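You operate a simulated robot arm through the tools that you are given. There is no shell and no other tool. Be economical: measure what you need, move in short steps, check, and stop when the job is done.

You are at the controls of a simulated robot arm. One attempt, no reset.

## Task
Put the 4 mm gap block from the top of the check bench on the grey steel block and the 6 mm gap block on the open shelf of the drawer cabinet. Open the upper cabinet drawer, fetch the 3 mm shim of the front cab from the top of the drawer cabinet and set it in the inside of the upper cabinet drawer and shut the drawer again. Put the bottle labelled "coolant" from the top of the drawer cabinet in the inside of the big red tray and the bottle that says "rinse" on the open shelf of the drawer cabinet. Take the brown packing block on the top of the tray table and put it away on the top of the packing block table. Do these in any order. Set down upright: bottle.

Only the result counts: the job must be done as asked and must still hold three seconds after the hand-in. Knocking over, shifting, dropping, spilling or breaking anything else fails it.

## Robot
A 6-joint arm with a two-finger parallel gripper on a trunk, on a base that drives. Base frame: it is fixed to the floor where the robot stands at the start and does not move with it; the origin is under the middle of the robot, x ahead of it, y to its left, z up; the surface under the hand at the start is at about z = 860. Lengths are in mm, angles in degrees, forces in N, time in s.
Its first joint turns from -166.0 to 166.0 degrees. Places, roughly: blue bottle, green bottle, white bottle [1250, -4000, 1000]; brown packing block [-1750, -1750, 750]; gap block [500, -250, 750]; grey steel block (6x5x3 cm) [400, -600, 900]; inside of the big red tray [-1800, -1600, 800]; inside of the upper cabinet drawer [1600, -3800, 600]; open shelf of the drawer cabinet [1100, -3900, 500]; shim of the front cab [1250, -4250, 1000]; top of the packing block table [6000, 7100, 800]; upper cabinet drawer [1600, -3700, 700]. Payload 3.91 kg.
The TCP is the grasp point between the finger pads, 30 mm short of the fingertips. In the tool frame z runs along the fingers and y along their closing line. The gripper opens to 110 mm. The fingers are 20 mm wide and 10 mm thick; the gripper's body (48 by 112 mm) begins 55 mm behind the TCP.
Orientation is told as [roll, pitch, yaw] about the base's x, y, z axes, in that order, counted from this pose: with the fingers straight down and closing along the base's y, the tool's x points along the base's -x, its y along +y and its z along -z.

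## Interface
- The arm moves only by the tool servo_tool. Its argument "plan" is a list of rows, each a list of 7 numbers: the shift along the tool's x, y, z in mm, then the turn, a rotation vector about the tool's x, y, z in degrees, then the finger opening in mm, from 0 to 110. In form: [[dx, dy, dz, rx, ry, rz, hand], ...]. A call has 1 to 10 rows; each row shifts and turns the commanded pose from where the row before left it, along the tool's axes as they then stand. Each row takes 0.2 s and may step no farther than 50 mm and 8.6 degrees from the row before; otherwise, or with a gripper value out of range, the whole call is refused. A pose out of reach is approached as far as the arm can. The call stops where the force on the tool passes 40 N (or 10 N more than at its start, if that is more) or the arm is blocked; 0.2 s more then pass. The fingers move at their own pace (about 153 mm/s each) and stop on an object; they squeeze with about 34 N. The grip force told is the motor's: it shows also when the fingers shut on nothing. Time passes only in rows, and 0.2 s behind the last, so rows that do not move let the fingers close. The reply holds the time, the measured pose of the TCP, the force on the tool along the base axes, the opening and the grip force, in the units named above and with some noise, with the torque about the TCP (base axes, N m) and any sound that the robot's microphone picked up.
- Cameras (640 x 400 px; columns grow to the right, rows downward): "scene" is now at [192.5, 155.4, 1367.2]; the picture's right is [-0.76, -0.65, 0.00], its down [-0.34, 0.40, -0.85] and it looks along [0.56, -0.65, -0.52] (base axes); focal length 284 px, centre (320, 200). "wrist" rides on the gripper at [72, 17, -103] in the tool frame; the picture's right is [-0.23, 0.97, 0.00], its down [-0.76, -0.18, -0.62] and it looks along [-0.61, -0.14, 0.78] (tool axes); focal length 222 px, centre (320, 200). There is no depth. A picture from a camera that has moved, and an enlarged one, comes with that camera's place and axes in the base frame and with its lens. The place of the scene camera against the robot may be out by one fixed shift of up to 18 mm in any direction.
- grab_frame(camera): a new picture of that camera. It takes no simulated time.
- roll_base(legs): drives the robot by 1 to 6 legs, each [ahead, turn to the left] in mm and degrees, along the robot's own axes; the way and the turn of a leg run together, so that a leg with both is an arc; at most 1500 mm and 180 degrees a leg. The arm and the cameras ride along, it lands a little off, and it stops where it bumps. It gives what a move gives.
- head_to(pan, tilt): turns the head with the scene camera to pan (to the left, within 120 degrees either way) and tilt (down, from -29 to 69), counted from straight ahead of the robot. It gives what a move gives.
- enlarge(camera, box): a new picture of the part [left, top, right, bottom] of that camera's present view, enlarged. It takes no simulated time.
- job_done(): hands the job in; it is judged then, once.

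Go step by step. Nothing tells you exact positions but the pictures and the camera data: compare them with the known pose of the tool, close in by small moves and look again before you grip or let go. The budget is 207 turns and 180 pictures, counting those below and the enlarged ones. Unless the task says otherwise, let go and move clear before handing in.

The tools are called after "Request:" as a command line: name --pt "numbers of a row" for each row, then --argument value for the rest, lists and objects as JSON in quotes. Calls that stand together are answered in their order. servo_tool: Moves the arm, as the interface text tells. Its arguments: {"type":"object","properties":{"plan":{"type":"array"}},"required":["plan"]} The other tools are called the same way: roll_base (legs) drives the base; head_to (pan, tilt) turns the head that bears the scene camera; grab_frame (camera) takes a picture; enlarge (camera, box) takes an enlarged picture of a part of a camera's view; job_done () hands the job in.

At the start:

```text
time: 0.0
tcp_pos: [597.1, -206.6, 1172.6]
ee_rot: [-0.1, 0.0, -0.1]
contact_force: [-0.3, 0.2, 0.7]
ft_torque: [-0.07, -0.01, -0.04]
finger_gap: 110.0
gripper_force: 0.1
robot x, y, heading: [1.6, 2.2, 0.1]
head pan, tilt: [-49.4, 31.3]
```

scene: 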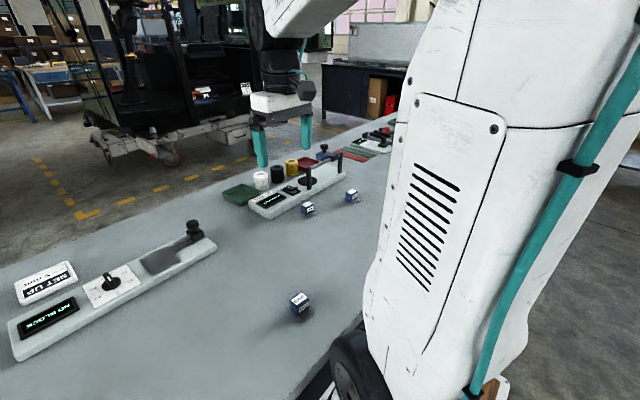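
wrist: 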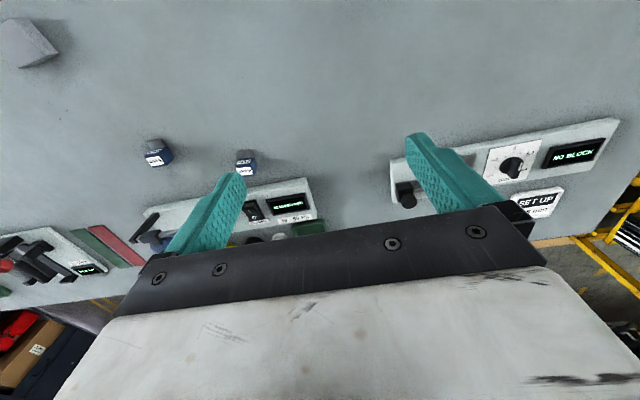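

I see three small blue blocks on the bench and two gauge-like instruments. I will enlarge to read the labels.

Request:
enlarge --camera "scene" --box '[240, 140, 400, 240]'

Request:
enlarge --camera "scene" --box '[0, 210, 320, 400]'

Request:
enlarge --camera "wrist" --box '[100, 110, 340, 260]'

```text
4.00 times, centred on (320, 190) of scene
camera zoom: at [192.5, 155.4, 1367.2], right [-0.76, -0.65, 0.0], down [-0.34, 0.4, -0.85], along [0.56, -0.65, -0.52], focal length 1137 px, centre (320, 240)
```

zoom: 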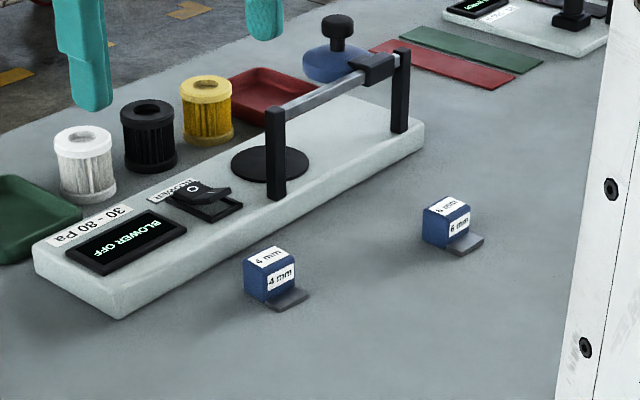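

```text
2.00 times, centred on (160, 305) of scene
camera zoom: at [192.5, 155.4, 1367.2], right [-0.76, -0.65, 0.0], down [-0.34, 0.4, -0.85], along [0.56, -0.65, -0.52], focal length 569 px, centre (640, -10)
```

zoom: 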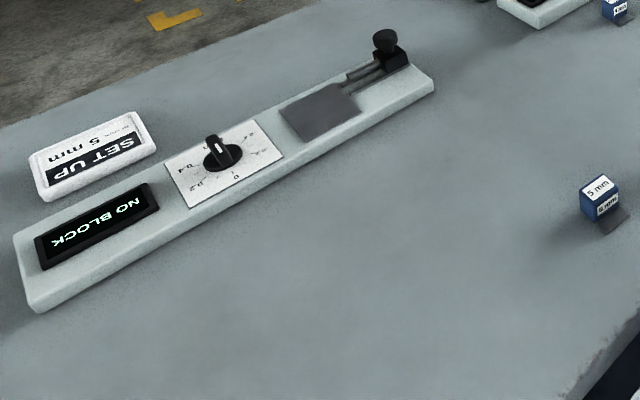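

```text
2.67 times, centred on (220, 185) of wrist
camera zoom: at [526.4, -191.0, 1275.8], right [0.23, 0.97, 0.0], down [0.76, -0.18, 0.62], along [0.61, -0.14, -0.78], focal length 592 px, centre (587, 240)
```

zoom: 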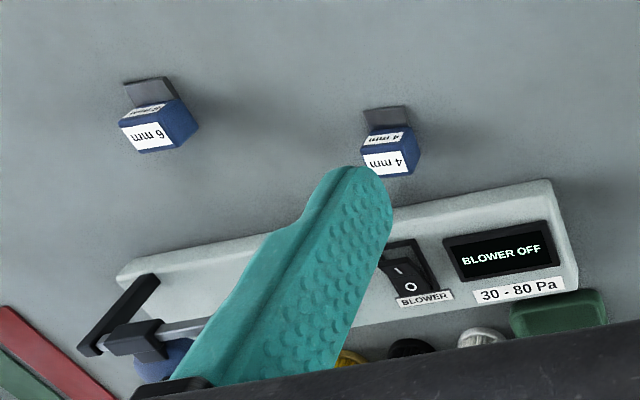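

The 4 mm block is near (701,-381), the 6 mm near (653,-538) and the steel block near (450,-595). I move above the 4 mm block and look again.

Request:
servo_tool --pt "-17.3 -29 27 0 0 0 110" --pt "-17.3 -29 27 0 0 0 110" --pt "-17.3 -29 27 0 0 0 110" --pt "-17.3 -29 27 0 0 0 110" --pt "-17.3 -29 27 0 0 0 110" --pt "-17.3 -29 27 0 0 0 110" --pt "0 0 0 0 0 0 110"

Request:
grab_frame --camera "wrist"

```text
time: 1.6
tcp_pos: [700.0, -380.6, 1012.7]
ee_rot: [-0.1, -0.1, -0.2]
contact_force: [-1.0, 0.6, -0.2]
ft_torque: [0.0, 0.0, 0.0]
finger_gap: 110.2
gripper_force: 0.1
robot x, y, heading: [-0.7, -0.2, 0.0]
head pan, tilt: [-49.4, 31.3]
```

```text
174 pictures are left
camera wrist: at [628.1, -365.5, 1115.6], right [0.23, 0.97, 0.0], down [0.76, -0.18, 0.62], along [0.61, -0.14, -0.78], focal length 222 px, centre (320, 200)
```

wrist: 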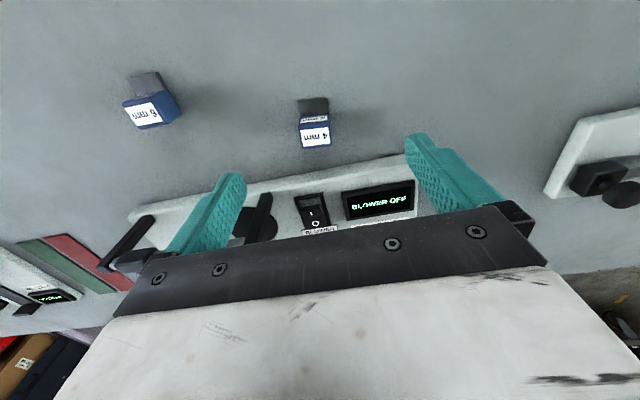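

The 4 mm block's tab points toward the robot (-x), so closing along y works. I come closer to refine the position and its turn.

Request:
servo_tool --pt "-6 -5 35 0 0 0 110" --pt "-6 -5 35 0 0 0 110" --pt "0 0 0 0 0 0 110"

Request:
enlarge --camera "wrist" --box '[200, 50, 440, 200]'

```text
time: 2.4
tcp_pos: [712.3, -391.9, 941.5]
ee_rot: [-0.1, 0.0, -0.1]
contact_force: [0.0, -0.5, 0.0]
ft_torque: [0.0, 0.07, -0.01]
finger_gap: 110.0
gripper_force: 0.1
robot x, y, heading: [-0.7, -1.8, -0.0]
head pan, tilt: [-49.4, 31.3]
```

```text
2.67 times, centred on (320, 125) of wrist
camera zoom: at [641.1, -376.6, 1044.5], right [0.23, 0.97, 0.0], down [0.76, -0.18, 0.62], along [0.61, -0.14, -0.78], focal length 592 px, centre (320, 400)
```

zoom: 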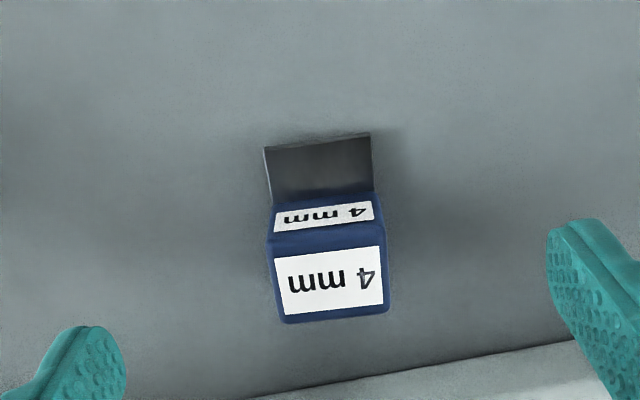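

The 4 mm block is about (721,-392), turned about -6°. I line up, go down and grip.

Request:
servo_tool --pt "-9 0 0 0 0 6 80" --pt "0 0 24 0 0 0 80" --pt "0 0 22 0 0 0 80" --pt "0 0 0 0 0 0 80"

Request:
grab_frame --camera "wrist"

```text
time: 3.4
tcp_pos: [722.7, -391.2, 895.7]
ee_rot: [-0.1, -0.1, -6.1]
contact_force: [0.2, -0.2, -1.3]
ft_torque: [-0.02, 0.0, 0.0]
finger_gap: 79.8
gripper_force: 0.1
robot x, y, heading: [-0.6, 0.1, 0.0]
head pan, tilt: [-49.4, 31.3]
```

```text
172 pictures are left
camera wrist: at [652.2, -367.4, 998.1], right [0.33, 0.94, 0.0], down [0.74, -0.26, 0.62], along [0.59, -0.21, -0.78], focal length 222 px, centre (320, 200)
```

wrist: 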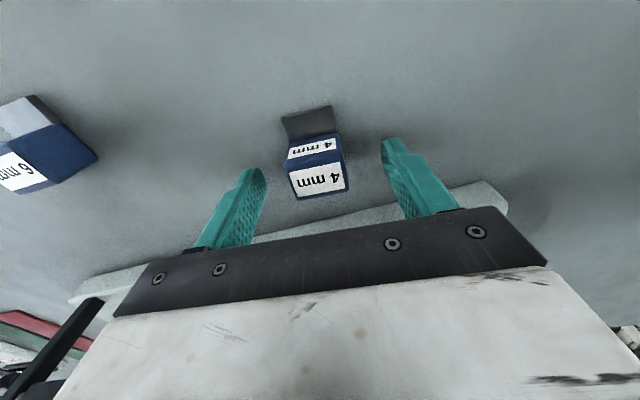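

The fingers straddle the block. Closing now.

Request:
servo_tool --pt "0 0 0 0 0 0 20" --pt "0 0 0 0 0 0 20" --pt "0 0 0 0 0 0 20"

Request:
servo_tool --pt "0 0 -40 0 0 0 20" --pt "0 0 -40 0 0 0 20" --pt "0 0 -20 0 0 -6 20" --pt "0 0 0 0 0 0 20"

Request:
enlarge --camera "wrist" --box '[200, 100, 440, 250]'

```text
time: 4.2
tcp_pos: [722.2, -390.2, 894.6]
ee_rot: [-0.1, 0.0, -6.1]
contact_force: [0.5, -1.1, -0.1]
ft_torque: [-0.02, -0.05, 0.01]
finger_gap: 33.7
gripper_force: 34.0
robot x, y, heading: [1.0, -6.4, -0.3]
head pan, tilt: [-49.4, 31.3]
```

```text
time: 5.2
tcp_pos: [723.2, -390.2, 994.4]
ee_rot: [-0.1, 0.0, -0.2]
contact_force: [-0.2, 0.0, -0.9]
ft_torque: [0.03, 0.04, 0.01]
finger_gap: 33.1
gripper_force: 33.8
robot x, y, heading: [-0.8, -0.9, 0.0]
head pan, tilt: [-49.4, 31.3]
```

```text
2.67 times, centred on (320, 175) of wrist
camera zoom: at [650.7, -375.7, 1098.4], right [0.23, 0.97, 0.0], down [0.76, -0.18, 0.62], along [0.61, -0.14, -0.78], focal length 592 px, centre (320, 267)
```

zoom: 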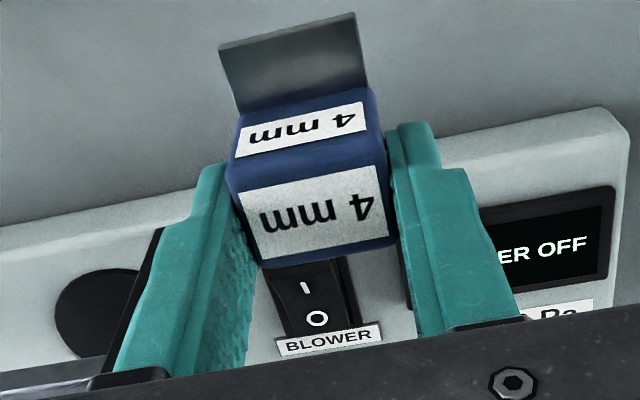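

Held (33 mm gap). Now over toward the steel block, high, then look.

Request:
servo_tool --pt "32 -28.5 -5 0 0 0 20" --pt "32 -28.5 -5 0 0 0 20" --pt "32 -28.5 -5 0 0 0 20" --pt "32 -28.5 -5 0 0 0 20" --pt "32 -28.5 -5 0 0 0 20" --pt "32 -28.5 -5 0 0 0 20" --pt "32 -28.5 -5 0 0 0 20" --pt "0 0 0 0 0 0 20"

Request:
grab_frame --camera "wrist"

```text
time: 7.0
tcp_pos: [497.4, -589.2, 1030.4]
ee_rot: [0.0, 0.0, 0.0]
contact_force: [-0.3, -0.3, -1.2]
ft_torque: [-0.01, -0.01, -0.02]
finger_gap: 33.5
gripper_force: 33.5
robot x, y, heading: [4.0, -7.6, 0.1]
head pan, tilt: [-49.4, 31.3]
```

```text
170 pictures are left
camera wrist: at [424.9, -574.6, 1134.4], right [0.23, 0.97, 0.0], down [0.76, -0.18, 0.62], along [0.61, -0.14, -0.78], focal length 222 px, centre (320, 200)
```

wrist: 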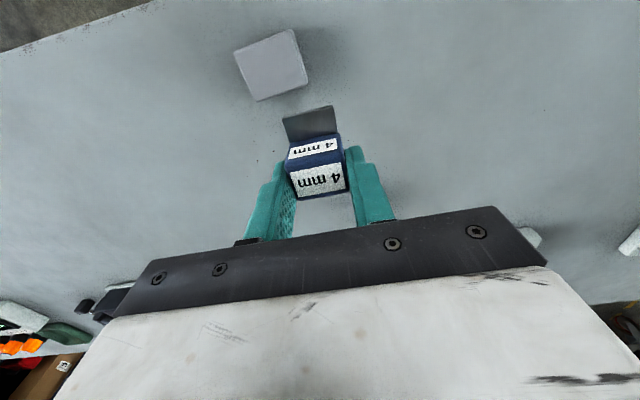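

Request:
enlarge --camera "wrist" --box '[200, 0, 360, 100]'

```text
4.00 times, centred on (280, 50) of wrist
camera zoom: at [424.9, -574.6, 1134.4], right [0.23, 0.97, 0.0], down [0.76, -0.18, 0.62], along [0.61, -0.14, -0.78], focal length 888 px, centre (480, 800)
```

zoom: 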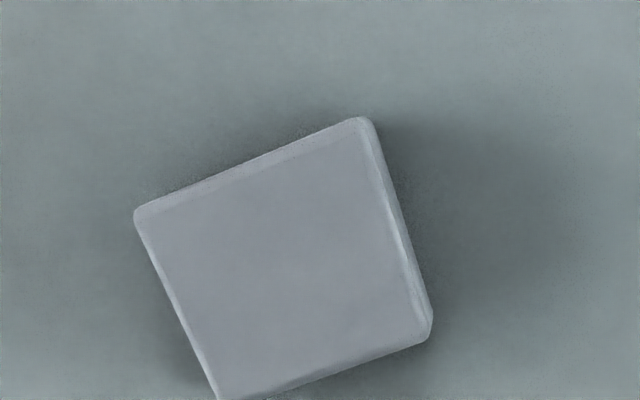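

The steel block's top is centred near (447,-627), turned about +4.5°. I go above it and check before setting down.

Request:
servo_tool --pt "21 -19 0 0 0 0 20" --pt "21 -19 0 0 0 0 20" --pt "0 0 40 0 0 -4.5 20" --pt "0 0 40 0 0 0 20" --pt "0 0 0 0 0 0 20"

Request:
enlarge --camera "wrist" --box '[200, 50, 440, 200]'

Request:
grab_frame --camera "scene"

```text
time: 8.2
tcp_pos: [457.1, -628.2, 949.9]
ee_rot: [-0.2, 0.1, 4.3]
contact_force: [-0.5, -0.8, 0.2]
ft_torque: [0.01, 0.0, -0.02]
finger_gap: 33.3
gripper_force: 34.1
robot x, y, heading: [1.6, -2.2, -0.0]
head pan, tilt: [-49.4, 31.3]
```

```text
2.67 times, centred on (320, 125) of wrist
camera zoom: at [383.5, -618.5, 1052.8], right [0.15, 0.99, 0.0], down [0.77, -0.12, 0.62], along [0.62, -0.1, -0.78], focal length 592 px, centre (320, 400)
```

zoom: 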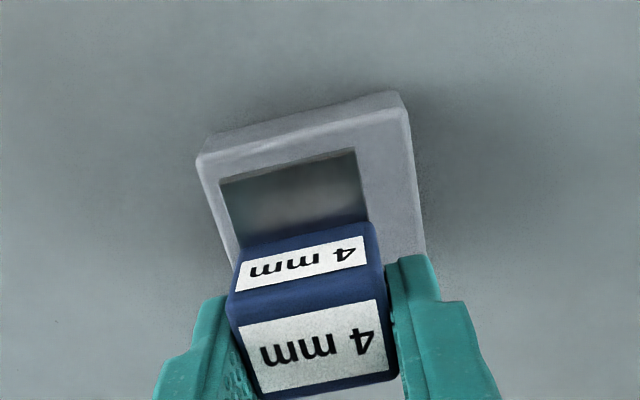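

```text
167 pictures are left
camera scene: at [192.5, 155.2, 1367.2], right [-0.76, -0.65, 0.0], down [-0.34, 0.4, -0.85], along [0.56, -0.65, -0.52], focal length 284 px, centre (320, 200)
```

scene: 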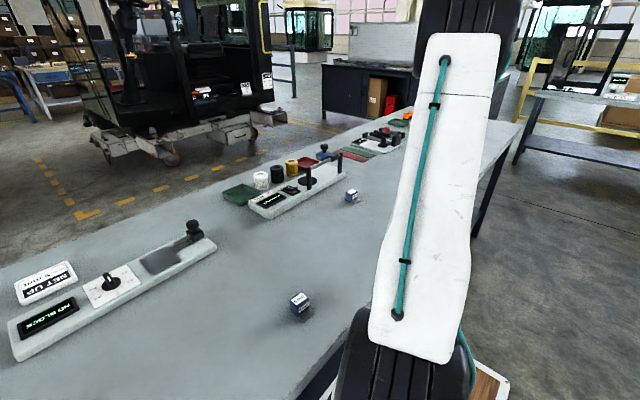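

Alignment is good. Lowering gently to contact.

Request:
servo_tool --pt "0 0 20 0 0 0 20" --pt "0 0 2 0 0 0 20" --pt "0 0 1 0 0 0 20" --pt "0 0 1 0 0 0 20" --pt "0 0 0 0 0 0 20"

Request:
enlarge --camera "wrist" --box '[200, 50, 440, 200]'

```text
time: 9.4
tcp_pos: [456.8, -628.1, 926.0]
ee_rot: [-0.1, 0.0, 4.4]
contact_force: [0.0, 0.2, -1.6]
ft_torque: [-0.01, 0.01, -0.03]
finger_gap: 33.6
gripper_force: 33.6
robot x, y, heading: [-0.2, -3.1, 0.1]
head pan, tilt: [-49.4, 31.3]
```

```text
2.67 times, centred on (320, 125) of wrist
camera zoom: at [383.2, -618.4, 1029.7], right [0.15, 0.99, 0.0], down [0.77, -0.12, 0.62], along [0.62, -0.1, -0.78], focal length 592 px, centre (320, 400)
```

zoom: 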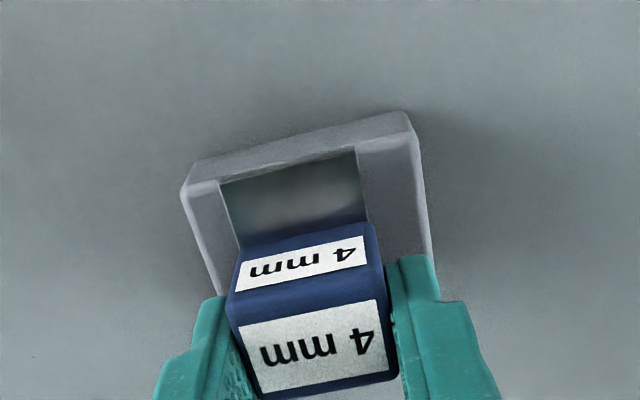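

Request:
servo_tool --pt "0 0 1 0 0 0 20" --pt "0 0 1 0 0 0 20" --pt "0 0 1 0 0 0 20" --pt "0 0 0 0 0 0 20"

```text
time: 10.4
tcp_pos: [455.7, -628.4, 923.3]
ee_rot: [-0.1, 0.0, 4.3]
contact_force: [-0.9, -0.3, -1.4]
ft_torque: [-0.01, -0.01, 0.01]
finger_gap: 33.6
gripper_force: 34.2
robot x, y, heading: [-2.4, -2.0, 0.2]
head pan, tilt: [-49.4, 31.3]
```

Request:
servo_tool --pt "0 0 1 0 0 0 20" --pt "0 0 1 0 0 0 20" --pt "0 0 0 0 0 0 20"

```text
time: 11.2
tcp_pos: [456.6, -628.0, 920.9]
ee_rot: [0.0, 0.0, 4.4]
contact_force: [-0.3, 0.1, -1.7]
ft_torque: [0.0, -0.03, 0.01]
finger_gap: 33.3
gripper_force: 34.0
robot x, y, heading: [-0.2, 2.6, 0.1]
head pan, tilt: [-49.4, 31.3]
```

Request:
enlarge --camera "wrist" --box '[200, 50, 440, 200]'

Request:
servo_tool --pt "0 0 1 0 0 0 20" --pt "0 0 1 0 0 0 20" --pt "0 0 0 0 0 0 20"

```text
2.67 times, centred on (320, 125) of wrist
camera zoom: at [383.7, -618.1, 1024.0], right [0.15, 0.99, 0.0], down [0.77, -0.12, 0.62], along [0.62, -0.1, -0.78], focal length 592 px, centre (320, 400)
```

zoom: 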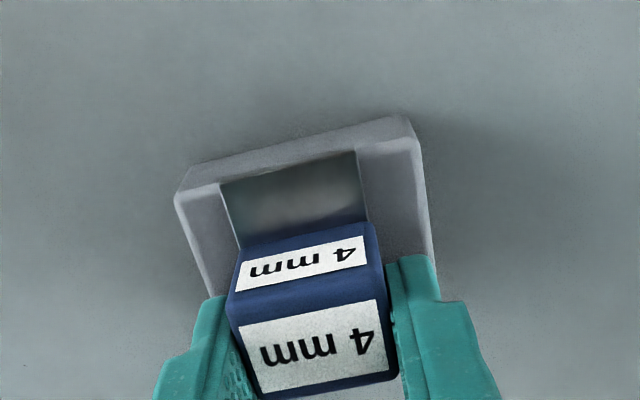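

```text
time: 12.0
tcp_pos: [456.7, -629.6, 920.1]
ee_rot: [-0.2, 0.0, 4.4]
contact_force: [0.8, 1.5, 10.5]
ft_torque: [0.24, 0.12, -0.02]
finger_gap: 33.8
gripper_force: 33.9
robot x, y, heading: [-1.0, 0.8, -0.1]
head pan, tilt: [-49.4, 31.3]
```

Contact at z≈920. Opening and rising.

Request:
servo_tool --pt "0 0 0 0 0 0 50" --pt "0 0 0 0 0 0 60" --pt "0 0 -40 0 0 0 60" --pt "0 0 -40 0 0 0 80" --pt "0 0 -20 0 0 0 80" --pt "0 0 0 0 0 0 80"

Request:
grab_frame --camera "wrist"

```text
time: 13.4
tcp_pos: [457.8, -629.2, 1018.9]
ee_rot: [0.0, 0.0, 4.4]
contact_force: [0.2, -0.5, 0.2]
ft_torque: [0.0, 0.0, -0.01]
finger_gap: 79.8
gripper_force: 0.0
robot x, y, heading: [1.9, -1.3, 0.1]
head pan, tilt: [-49.4, 31.3]
```

```text
164 pictures are left
camera wrist: at [384.9, -618.6, 1122.1], right [0.15, 0.99, 0.0], down [0.77, -0.12, 0.62], along [0.62, -0.1, -0.78], focal length 222 px, centre (320, 200)
```

wrist: 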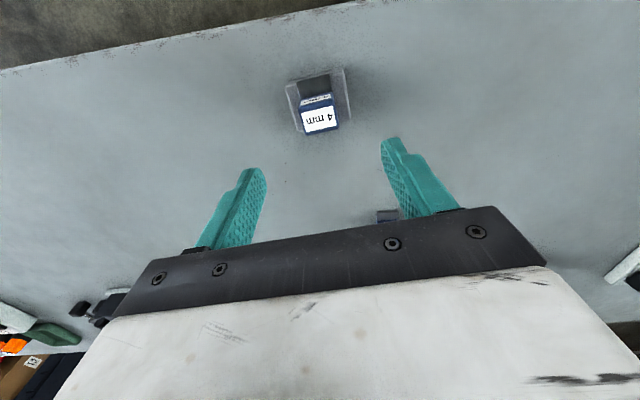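

The 4 mm block sits on the steel block. Next the 6 mm block near (657,-545).

Request:
servo_tool --pt "0 0 0 0 0 4.4 100" --pt "-38 16.5 12 0 0 0 100" --pt "-38 16.5 12 0 0 0 100" --pt "-38 16.5 12 0 0 0 100" --pt "-38 16.5 12 0 0 0 100" --pt "-38 16.5 12 0 0 0 100" --pt "0 0 0 0 0 0 100"

Request:
enlarge --camera "wrist" --box '[200, 50, 440, 200]'

```text
time: 15.0
tcp_pos: [648.7, -547.3, 960.4]
ee_rot: [-0.1, 0.0, 0.0]
contact_force: [-0.3, 0.8, 0.6]
ft_torque: [-0.03, 0.0, -0.03]
finger_gap: 100.1
gripper_force: 0.0
robot x, y, heading: [-1.1, -4.3, 0.2]
head pan, tilt: [-49.4, 31.3]
```

```text
2.67 times, centred on (320, 125) of wrist
camera zoom: at [576.7, -531.2, 1062.9], right [0.23, 0.97, 0.0], down [0.76, -0.18, 0.62], along [0.61, -0.14, -0.78], focal length 592 px, centre (320, 400)
```

zoom: 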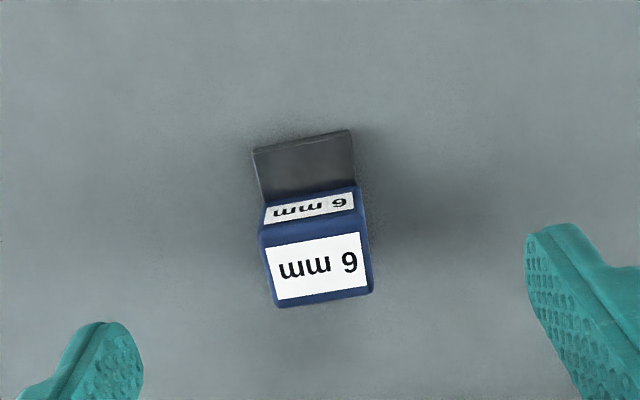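

The 6 mm block is at about (661,-552), turned about -3°. Before choosing the grip I look toward the cabinet.

Request:
head_to --pan -85 --tilt 12

Request:
grab_frame --camera "scene"

```text
time: 16.0
tcp_pos: [648.2, -546.2, 960.5]
ee_rot: [-0.1, 0.0, 0.1]
contact_force: [0.1, 0.7, 0.5]
ft_torque: [-0.01, -0.01, 0.01]
finger_gap: 100.0
gripper_force: 0.1
robot x, y, heading: [0.1, -4.1, 0.2]
head pan, tilt: [-85.0, 12.0]
```

```text
162 pictures are left
camera scene: at [142.2, 130.6, 1398.3], right [-1.0, -0.09, 0.0], down [-0.02, 0.21, -0.98], along [0.09, -0.97, -0.21], focal length 284 px, centre (320, 200)
```

scene: 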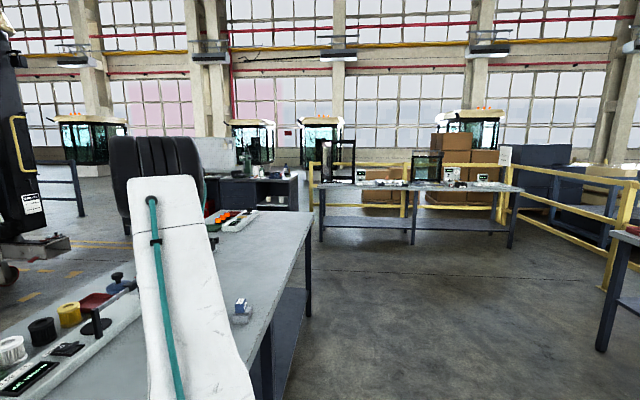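

Request:
enlarge --camera "scene" --box '[190, 120, 310, 220]'

Request:
enlarge --camera "scene" --box '[300, 100, 540, 260]'

```text
4.00 times, centred on (250, 170) of scene
camera zoom: at [142.2, 130.6, 1398.3], right [-1.0, -0.09, 0.0], down [-0.02, 0.21, -0.98], along [0.09, -0.97, -0.21], focal length 1137 px, centre (600, 320)
```

zoom: 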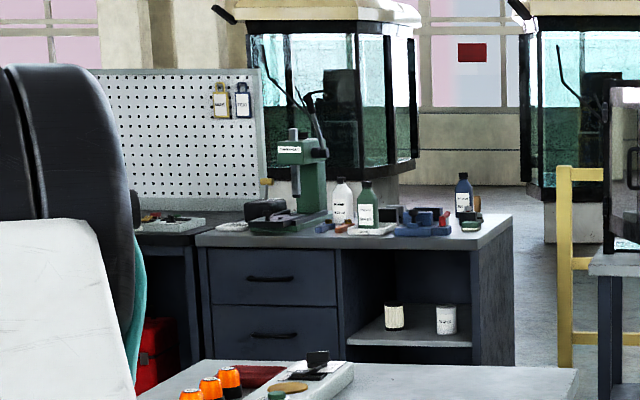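

```text
2.50 times, centred on (420, 180) of scene
camera zoom: at [142.2, 130.6, 1398.3], right [-1.0, -0.09, 0.0], down [-0.02, 0.21, -0.98], along [0.09, -0.97, -0.21], focal length 711 px, centre (70, 250)
```

zoom: 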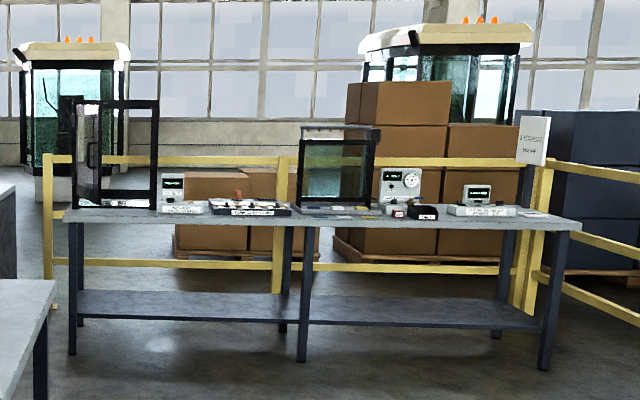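

The cabinet's open shelf is beneath its top, so I will need a tilted tool there. I tilt the fingers forward 45° and grip the 6 mm block that way, so it can be set down upright on the shelf.

Request:
servo_tool --pt "0 0 0 0 0 3 70" --pt "0 0 0 0 -7.5 0 70" --pt "0 0 0 0 -7.5 0 70" --pt "0 0 0 0 -7.5 0 70" --pt "0 0 0 0 -7.5 0 70" --pt "0 0 0 0 -7.5 0 70" --pt "0 0 0 0 -7.5 0 70" --pt "37 -5.5 5 0 0 0 70" --pt "0 0 0 0 0 0 70"

Request:
grab_frame --camera "wrist"

Request:
head_to --pan -49.4 --tilt 31.3

Request:
grab_frame --camera "scene"

```text
time: 18.0
tcp_pos: [624.5, -550.4, 930.3]
ee_rot: [-0.1, -45.1, -2.9]
contact_force: [0.3, -0.6, 0.0]
ft_torque: [-0.02, -0.03, 0.0]
finger_gap: 70.0
gripper_force: 0.0
robot x, y, heading: [-0.7, -1.7, 0.2]
head pan, tilt: [-85.0, 12.0]
```

```text
159 pictures are left
camera wrist: at [501.4, -528.6, 951.2], right [0.21, 0.96, 0.16], down [0.09, -0.18, 0.98], along [0.97, -0.19, -0.12], focal length 222 px, centre (320, 200)
```

wrist: 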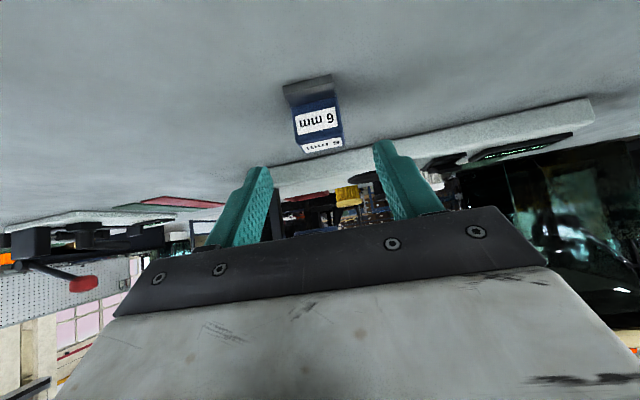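

```text
time: 19.0
tcp_pos: [623.6, -550.2, 930.4]
ee_rot: [-0.1, -45.0, -2.8]
contact_force: [-0.1, -0.6, -0.2]
ft_torque: [0.01, -0.02, 0.03]
finger_gap: 70.0
gripper_force: 0.0
robot x, y, heading: [-0.3, -1.7, 0.1]
head pan, tilt: [-49.4, 31.3]
```

```text
158 pictures are left
camera scene: at [192.5, 155.2, 1367.3], right [-0.76, -0.65, 0.0], down [-0.34, 0.39, -0.85], along [0.56, -0.65, -0.52], focal length 284 px, centre (320, 200)
```

scene: 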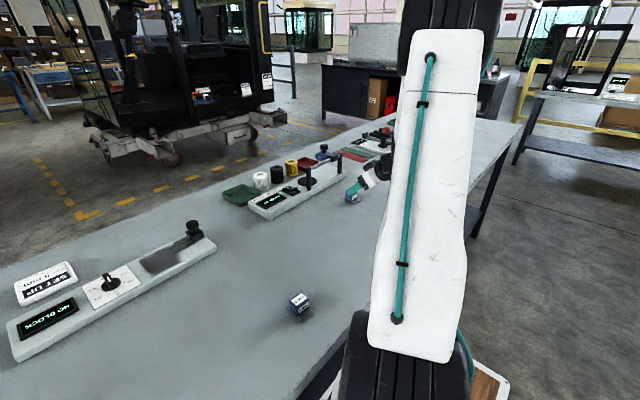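

Tilted pose reachable, block straight ahead between the fingers. Moving in and gripping.

Request:
servo_tool --pt "10.5 0 0 0 0 0 70" --pt "0 0 25 0 0 0 70" --pt "0 0 22 0 0 0 70" --pt "0 0 0 0 0 0 70"

Request:
grab_frame --camera "wrist"

```text
time: 20.0
tcp_pos: [651.0, -550.3, 887.8]
ee_rot: [-0.2, -45.0, -2.9]
contact_force: [-1.2, 0.6, -0.9]
ft_torque: [0.03, 0.01, -0.02]
finger_gap: 70.2
gripper_force: 0.1
robot x, y, heading: [-0.9, -1.1, -0.2]
head pan, tilt: [-49.4, 31.3]
```

```text
157 pictures are left
camera wrist: at [528.3, -529.9, 910.4], right [0.21, 0.96, 0.16], down [0.09, -0.18, 0.98], along [0.97, -0.19, -0.12], focal length 222 px, centre (320, 200)
```

wrist: 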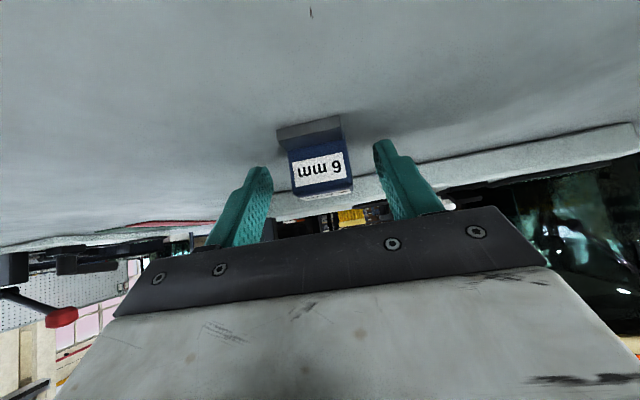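

Request:
servo_tool --pt "0 0 0 0 0 0 20" --pt "0 0 0 0 0 0 20" --pt "0 0 0 0 0 0 20"

Request:
servo_tool --pt "-21 0 -21 0 0 0 20" --pt "-21 0 -21 0 0 0 20" --pt "-28 0 -28 0 0 0 20" --pt "-28 0 -28 0 0 0 20" --pt "-28 0 -28 0 0 0 20" --pt "-28 0 -28 0 0 0 20" --pt "0 0 0 0 0 0 20"

Request:
enlarge --camera "wrist" --box '[200, 80, 440, 230]'

```text
time: 20.8
tcp_pos: [651.0, -552.0, 888.4]
ee_rot: [-0.2, -45.0, -2.8]
contact_force: [0.0, -0.7, 0.4]
ft_torque: [-0.04, -0.03, 0.0]
finger_gap: 33.4
gripper_force: 34.2
robot x, y, heading: [-2.6, -3.9, -0.1]
head pan, tilt: [-49.4, 31.3]
```

```text
time: 22.4
tcp_pos: [650.2, -550.8, 1104.9]
ee_rot: [-0.1, -45.1, -2.9]
contact_force: [-0.7, -0.1, -2.1]
ft_torque: [0.01, 0.01, 0.01]
finger_gap: 33.5
gripper_force: 34.3
robot x, y, heading: [1.8, 0.5, -0.3]
head pan, tilt: [-49.4, 31.3]
```

```text
2.67 times, centred on (320, 155) of wrist
camera zoom: at [528.2, -529.0, 1127.0], right [0.21, 0.96, 0.16], down [0.09, -0.18, 0.98], along [0.97, -0.19, -0.12], focal length 592 px, centre (320, 320)
```

zoom: 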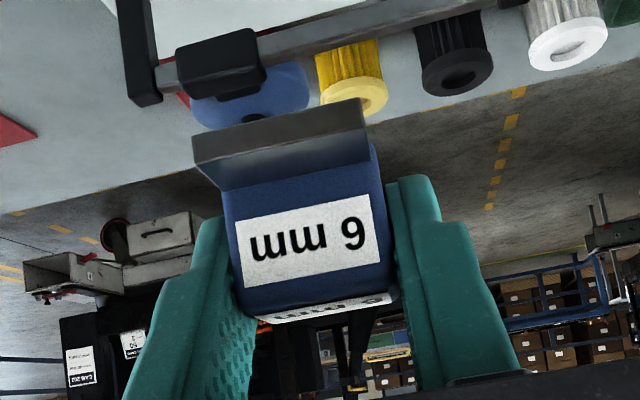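

The 6 mm block is held upright. Now I turn right and drive along the free lane beside the bench toward the cabinet.

Request:
roll_base --legs '[[0, -90], [1250, 0], [1250, 0]]'

Request:
head_to --pan 20 --tilt 20

Request:
grab_frame --camera "scene"

```text
time: 24.0
tcp_pos: [507.9, -675.6, 1105.1]
ee_rot: [-0.1, -44.9, -15.3]
contact_force: [-0.4, 0.5, 0.0]
ft_torque: [0.01, -0.02, 0.01]
finger_gap: 33.3
gripper_force: 34.3
robot x, y, heading: [-12.7, -1.0, -11.4]
head pan, tilt: [-49.4, 31.3]
stopped in leg 1: the robot was blocked; the commanded pose is now the measured one
```

```text
time: 25.4
tcp_pos: [506.7, -676.4, 1104.9]
ee_rot: [-0.2, -45.0, -15.4]
contact_force: [-0.3, 0.0, -0.4]
ft_torque: [-0.03, -0.03, 0.03]
finger_gap: 33.6
gripper_force: 33.8
robot x, y, heading: [-11.3, -0.9, -11.3]
head pan, tilt: [20.0, 20.0]
```

```text
155 pictures are left
camera scene: at [258.5, 210.1, 1385.3], right [0.15, -0.99, 0.0], down [-0.34, -0.05, -0.94], along [0.93, 0.14, -0.34], focal length 284 px, centre (320, 200)
```

scene: 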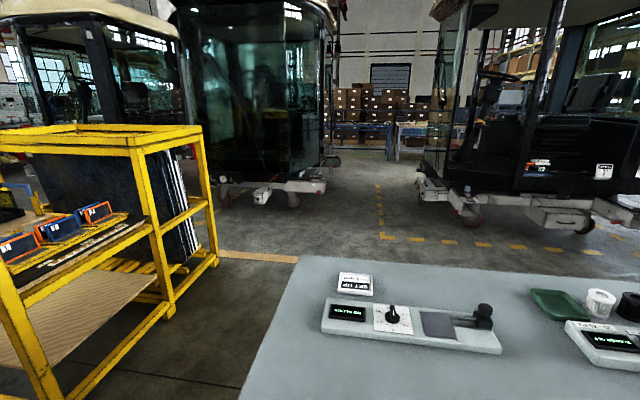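

The base is blocked after 11° of turning, likely touching the bench. I turn back, and look behind before reversing.

Request:
roll_base --legs '[[0, 11.3]]'

Request:
head_to --pan 120 --tilt 35

Request:
grab_frame --camera "scene"

Request:
head_to --pan -120 --tilt 35

Request:
grab_frame --camera "scene"

```text
time: 26.5
tcp_pos: [629.7, -560.9, 1104.7]
ee_rot: [-0.2, -45.0, -4.0]
contact_force: [-0.1, 0.6, -1.0]
ft_torque: [-0.02, 0.02, -0.03]
finger_gap: 33.5
gripper_force: 34.1
robot x, y, heading: [-11.0, 0.4, 0.2]
head pan, tilt: [20.0, 20.0]
```

```text
time: 28.3
tcp_pos: [630.1, -561.4, 1104.5]
ee_rot: [0.0, -45.0, -4.1]
contact_force: [0.2, 0.1, -1.2]
ft_torque: [0.02, 0.02, -0.02]
finger_gap: 33.6
gripper_force: 34.0
robot x, y, heading: [-14.0, -2.1, 0.5]
head pan, tilt: [120.0, 35.0]
```

```text
154 pictures are left
camera scene: at [78.6, 302.0, 1361.5], right [0.86, 0.5, 0.0], down [0.29, -0.5, -0.82], along [-0.41, 0.71, -0.57], focal length 284 px, centre (320, 200)
```

scene: 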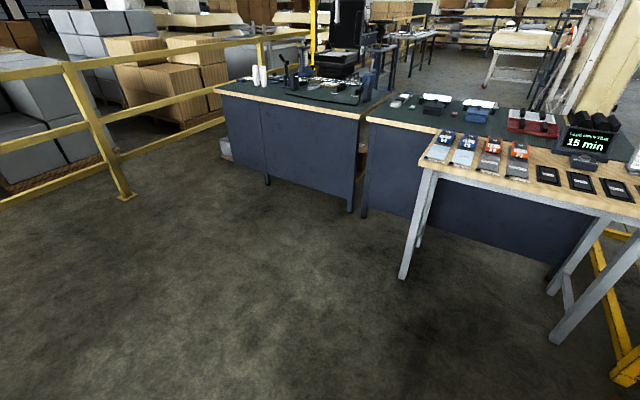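

```text
time: 31.7
tcp_pos: [629.7, -561.5, 1104.1]
ee_rot: [-0.1, -45.0, -4.0]
contact_force: [0.2, 0.4, -1.3]
ft_torque: [0.0, -0.02, -0.01]
finger_gap: 33.7
gripper_force: 33.9
robot x, y, heading: [-11.1, 2.2, 0.3]
head pan, tilt: [-120.0, 35.0]
```

```text
153 pictures are left
camera scene: at [79.1, 149.5, 1361.5], right [-0.87, 0.5, 0.0], down [0.28, 0.5, -0.82], along [-0.41, -0.71, -0.57], focal length 284 px, centre (320, 200)
```

scene: 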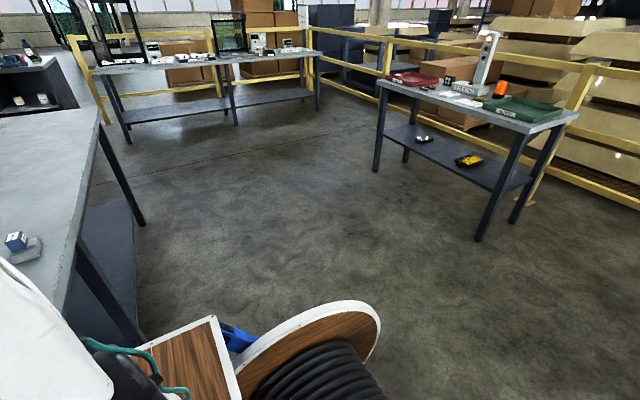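

There is a cable drum and a wooden piece close to the robot's right. I look down at them.

Request:
head_to --pan -110 --tilt 65

Request:
grab_frame --camera "scene"

Request:
head_to --pan 110 --tilt 65

Request:
grab_frame --camera "scene"

```text
time: 32.6
tcp_pos: [629.6, -561.3, 1105.0]
ee_rot: [-0.2, -45.1, -4.0]
contact_force: [0.5, -0.5, -1.1]
ft_torque: [-0.02, 0.03, 0.0]
finger_gap: 33.5
gripper_force: 34.1
robot x, y, heading: [-11.4, -2.9, 0.3]
head pan, tilt: [-110.0, 65.0]
```

```text
152 pictures are left
camera scene: at [102.2, 168.7, 1321.7], right [-0.94, 0.34, 0.0], down [0.31, 0.85, -0.42], along [-0.14, -0.4, -0.91], focal length 284 px, centre (320, 200)
```

scene: 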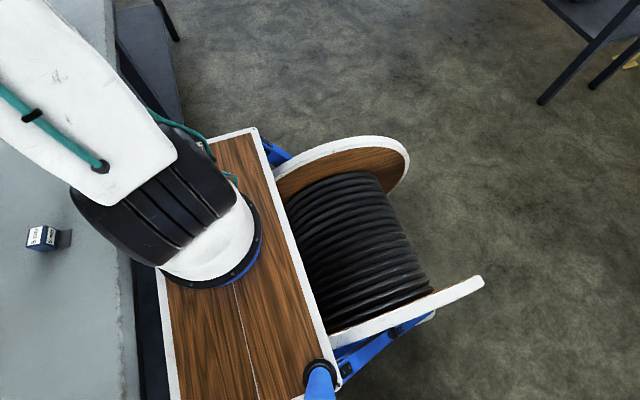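

```text
time: 35.8
tcp_pos: [631.5, -560.4, 1104.2]
ee_rot: [-0.1, -45.1, -4.0]
contact_force: [0.8, -0.2, -1.6]
ft_torque: [0.04, -0.05, 0.03]
finger_gap: 33.4
gripper_force: 34.0
robot x, y, heading: [-10.5, 2.9, 0.2]
head pan, tilt: [110.0, 65.0]
```

```text
151 pictures are left
camera scene: at [101.9, 282.9, 1321.6], right [0.94, 0.34, 0.0], down [0.31, -0.85, -0.42], along [-0.15, 0.4, -0.91], focal length 284 px, centre (320, 200)
```

scene: 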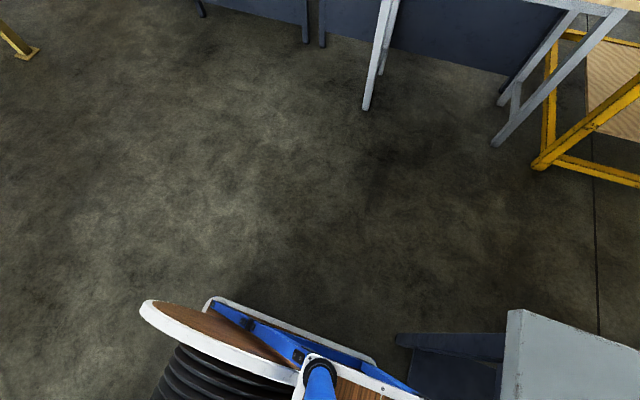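

The drum is the robot's own body, so it needs more room to turn. I back off 600 mm first, then turn and drive.

Request:
roll_base --legs '[[-600, 0], [0, -90], [1300, 0], [1300, 0], [0, 90]]'

Request:
head_to --pan -15 --tilt 20

Request:
grab_frame --camera "scene"

```text
time: 59.1
tcp_pos: [-134.1, -3175.1, 1104.6]
ee_rot: [-0.2, -45.0, -6.9]
contact_force: [-0.3, 0.5, -0.6]
ft_torque: [0.03, 0.02, 0.0]
finger_gap: 33.5
gripper_force: 33.7
robot x, y, heading: [-745.2, -2579.7, -2.7]
head pan, tilt: [110.0, 65.0]
```

```text
time: 61.2
tcp_pos: [-133.3, -3173.4, 1104.2]
ee_rot: [-0.1, -45.0, -6.9]
contact_force: [-0.2, 0.3, -1.5]
ft_torque: [0.01, -0.02, -0.02]
finger_gap: 33.5
gripper_force: 33.7
robot x, y, heading: [-744.5, -2584.3, -2.6]
head pan, tilt: [-15.0, 20.0]
```

```text
150 pictures are left
camera scene: at [-510.8, -2391.2, 1385.3], right [-0.3, -0.95, 0.0], down [-0.33, 0.1, -0.94], along [0.9, -0.29, -0.34], focal length 284 px, centre (320, 200)
```

scene: 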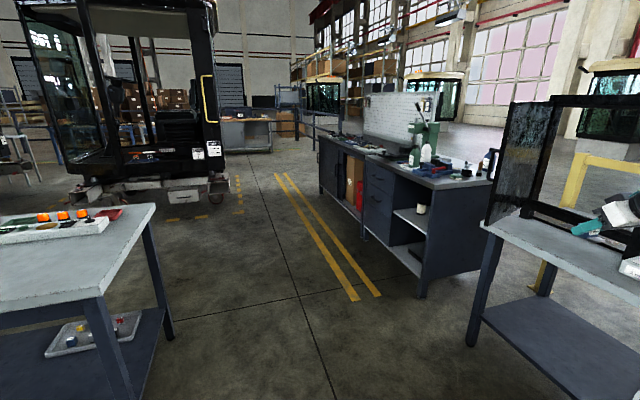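

The way along is clear; the cabinet front is near y=-3615, x from 907 to 1858. I drive on and turn to face it.

Request:
roll_base --legs '[[1000, 0], [900, 0], [0, -87.4]]'

Request:
head_to --pan 0 --tilt 25

Request:
grab_frame --camera "scene"

```text
time: 74.4
tcp_pos: [547.5, -3280.5, 1105.7]
ee_rot: [-0.2, -45.0, -96.2]
contact_force: [0.1, 0.7, -0.9]
ft_torque: [0.01, 0.0, 0.01]
finger_gap: 33.4
gripper_force: 33.9
robot x, y, heading: [1131.4, -2664.2, -92.2]
head pan, tilt: [-15.0, 20.0]
```

```text
time: 75.2
tcp_pos: [546.5, -3279.0, 1104.1]
ee_rot: [-0.1, -44.9, -96.3]
contact_force: [0.0, -0.1, -0.9]
ft_torque: [0.01, 0.0, 0.01]
finger_gap: 33.8
gripper_force: 34.3
robot x, y, heading: [1129.4, -2663.1, -92.3]
head pan, tilt: [0.0, 25.0]
```

```text
149 pictures are left
camera scene: at [1363.4, -2902.5, 1377.3], right [-1.0, 0.04, 0.0], down [0.02, 0.42, -0.91], along [-0.03, -0.91, -0.42], focal length 284 px, centre (320, 200)
```

scene: 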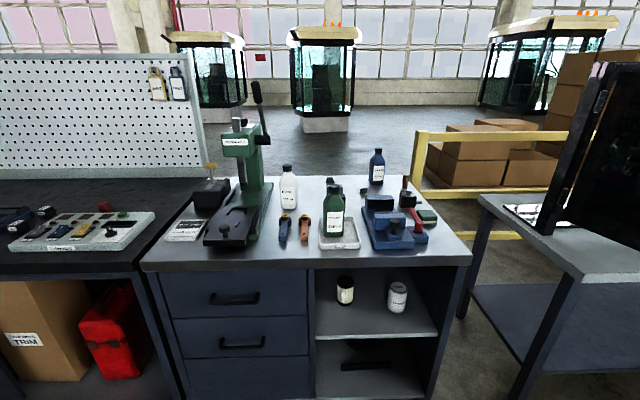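

I see the whole cabinet. Enlarging to read the bottle and shim labels.

Request:
enlarge --camera "scene" --box '[270, 140, 450, 255]'

Request:
enlarge --camera "scene" --box '[150, 140, 330, 255]'

Request:
enlarge --camera "scene" --box '[140, 240, 480, 400]'

```text
3.48 times, centred on (360, 198) of scene
camera zoom: at [1363.4, -2902.5, 1377.3], right [-1.0, 0.04, 0.0], down [0.02, 0.42, -0.91], along [-0.03, -0.91, -0.42], focal length 989 px, centre (181, 209)
```

zoom: 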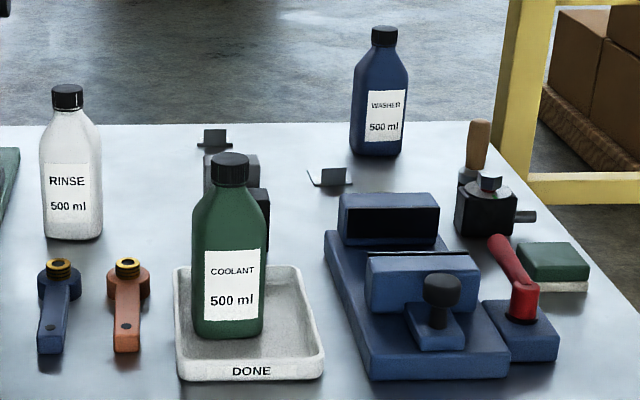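

```text
3.48 times, centred on (240, 198) of scene
camera zoom: at [1363.4, -2902.5, 1377.3], right [-1.0, 0.04, 0.0], down [0.02, 0.42, -0.91], along [-0.03, -0.91, -0.42], focal length 989 px, centre (598, 209)
```

zoom: 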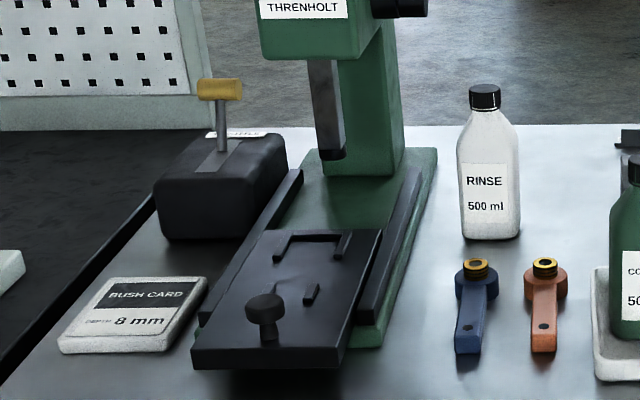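

```text
1.88 times, centred on (310, 320) of scene
camera zoom: at [1363.4, -2902.5, 1377.3], right [-1.0, 0.04, 0.0], down [0.02, 0.42, -0.91], along [-0.03, -0.91, -0.42], focal length 535 px, centre (339, -26)
```

zoom: 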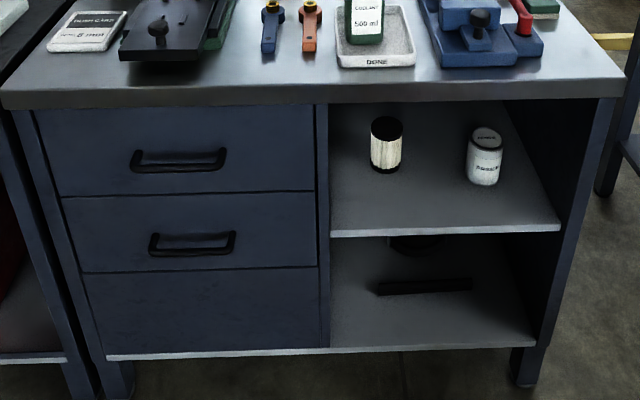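

Plan: the block goes on the upper shelf at left front (~1250,-3655), the rinse bottle later between the two cans. First I swing the arm in front of the robot at height.

Request:
servo_tool --pt "0 0 0 -4.45 0 -4.45 20" --pt "0 48 0 0 0 0 20" --pt "0 48 0 0 0 0 20" --pt "0 48 0 0 0 0 20" --pt "0 48 0 0 0 0 20" --pt "0 48 0 0 0 0 20" --pt "0 48 0 0 0 0 20" --pt "0 48 0 0 0 0 20" --pt "0 48 0 0 0 0 20" --pt "0 0 0 0 0 0 20"

Request:
servo_tool --pt "0 45 0 0 0 0 20" --pt "0 45 0 0 0 0 20" --pt "0 45 0 0 0 0 20" --pt "0 45 0 0 0 0 20" --pt "0 45 0 0 0 0 20" --pt "0 45 0 0 0 0 20" --pt "0 45 0 0 0 0 20" --pt "33 0 35 0 0 0 20" --pt "33 0 35 0 0 0 20" --pt "0 0 0 0 0 0 20"

```text
time: 77.4
tcp_pos: [933.0, -3279.1, 1105.5]
ee_rot: [-0.1, -45.0, -90.1]
contact_force: [-0.3, -0.5, -0.9]
ft_torque: [0.0, -0.01, -0.03]
finger_gap: 33.7
gripper_force: 33.6
robot x, y, heading: [1131.5, -2661.2, -92.0]
head pan, tilt: [0.0, 25.0]
```

```text
time: 79.6
tcp_pos: [1251.0, -3291.4, 1011.3]
ee_rot: [-0.2, -44.9, -90.0]
contact_force: [-0.5, -0.5, -1.1]
ft_torque: [0.03, 0.0, -0.01]
finger_gap: 33.7
gripper_force: 34.0
out of reach, approached as far as the arm can: row 9
robot x, y, heading: [1135.2, -2666.1, -92.1]
head pan, tilt: [0.0, 25.0]
```

Close-in low poses are out of reach with this tilt; I extend farther out, then descend.

Request:
servo_tool --pt "-30 0 30 0 0 0 20" --pt "-30 0 30 0 0 0 20" --pt "-30 0 30 0 0 0 20" --pt "-30 0 30 0 0 0 20" --pt "30 0 30 0 0 0 20" --pt "30 0 30 0 0 0 20" --pt "30 0 30 0 0 0 20" --pt "30 0 30 0 0 0 20" --pt "0 0 0 0 0 0 20"

```text
time: 81.6
tcp_pos: [1252.5, -3462.2, 840.5]
ee_rot: [-0.1, -45.0, -90.1]
contact_force: [0.2, 0.3, -1.5]
ft_torque: [0.04, 0.01, 0.02]
finger_gap: 33.4
gripper_force: 33.8
robot x, y, heading: [1135.8, -2663.5, -91.9]
head pan, tilt: [0.0, 25.0]
```

Request:
servo_tool --pt "30 0 30 0 0 0 20" --pt "30 0 30 0 0 0 20" --pt "30 0 30 0 0 0 20" --pt "30 0 30 0 0 0 20" --pt "30 0 30 0 0 0 20" --pt "30 0 30 0 0 0 20" --pt "0 0 0 0 0 0 20"

Request:
grab_frame --camera "scene"

Request:
grab_frame --camera "wrist"

```text
time: 83.2
tcp_pos: [1278.2, -3501.0, 611.9]
ee_rot: [-2.4, -44.5, -88.8]
contact_force: [-0.7, -1.3, -1.6]
ft_torque: [-0.02, -0.04, -0.02]
finger_gap: 33.3
gripper_force: 33.8
out of reach, approached as far as the arm can: row 3, 4, 5, 6
robot x, y, heading: [1134.5, -2664.0, -92.2]
head pan, tilt: [0.0, 25.0]
```

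```text
145 pictures are left
camera scene: at [1363.7, -2902.5, 1377.2], right [-1.0, 0.04, 0.0], down [0.02, 0.42, -0.91], along [-0.03, -0.91, -0.42], focal length 284 px, centre (320, 200)
```

scene: 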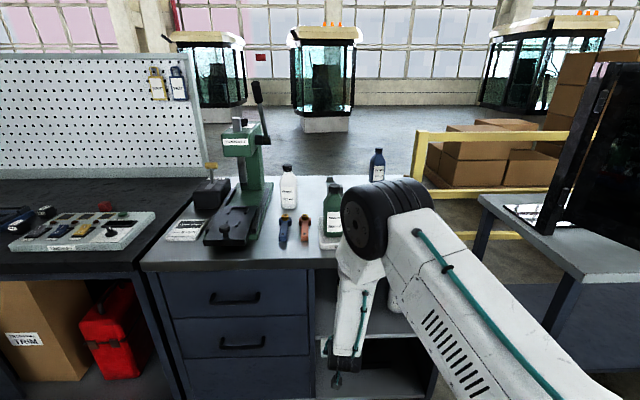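

```text
144 pictures are left
camera wrist: at [1297.3, -3379.0, 634.2], right [0.98, -0.17, 0.13], down [-0.15, -0.1, 0.98], along [-0.15, -0.98, -0.13], focal length 222 px, centre (320, 200)
```

wrist: 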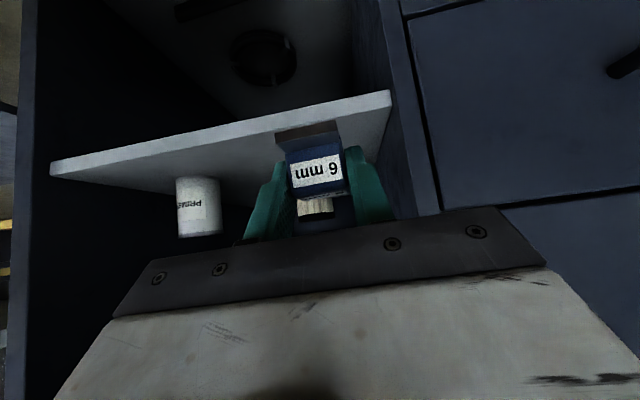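

The limit seems to ease farther out. I extend forward a little to test.

Request:
servo_tool --pt "-28 0 28 0 0 0 20" --pt "-28 0 28 0 0 0 20" --pt "0 0 0 0 0 0 20"

```text
time: 84.0
tcp_pos: [1278.5, -3580.3, 613.0]
ee_rot: [0.0, -45.0, -90.0]
contact_force: [-0.1, 0.0, -1.6]
ft_torque: [-0.03, 0.0, -0.02]
finger_gap: 33.5
gripper_force: 34.0
robot x, y, heading: [1135.1, -2662.6, -92.1]
head pan, tilt: [0.0, 25.0]
```

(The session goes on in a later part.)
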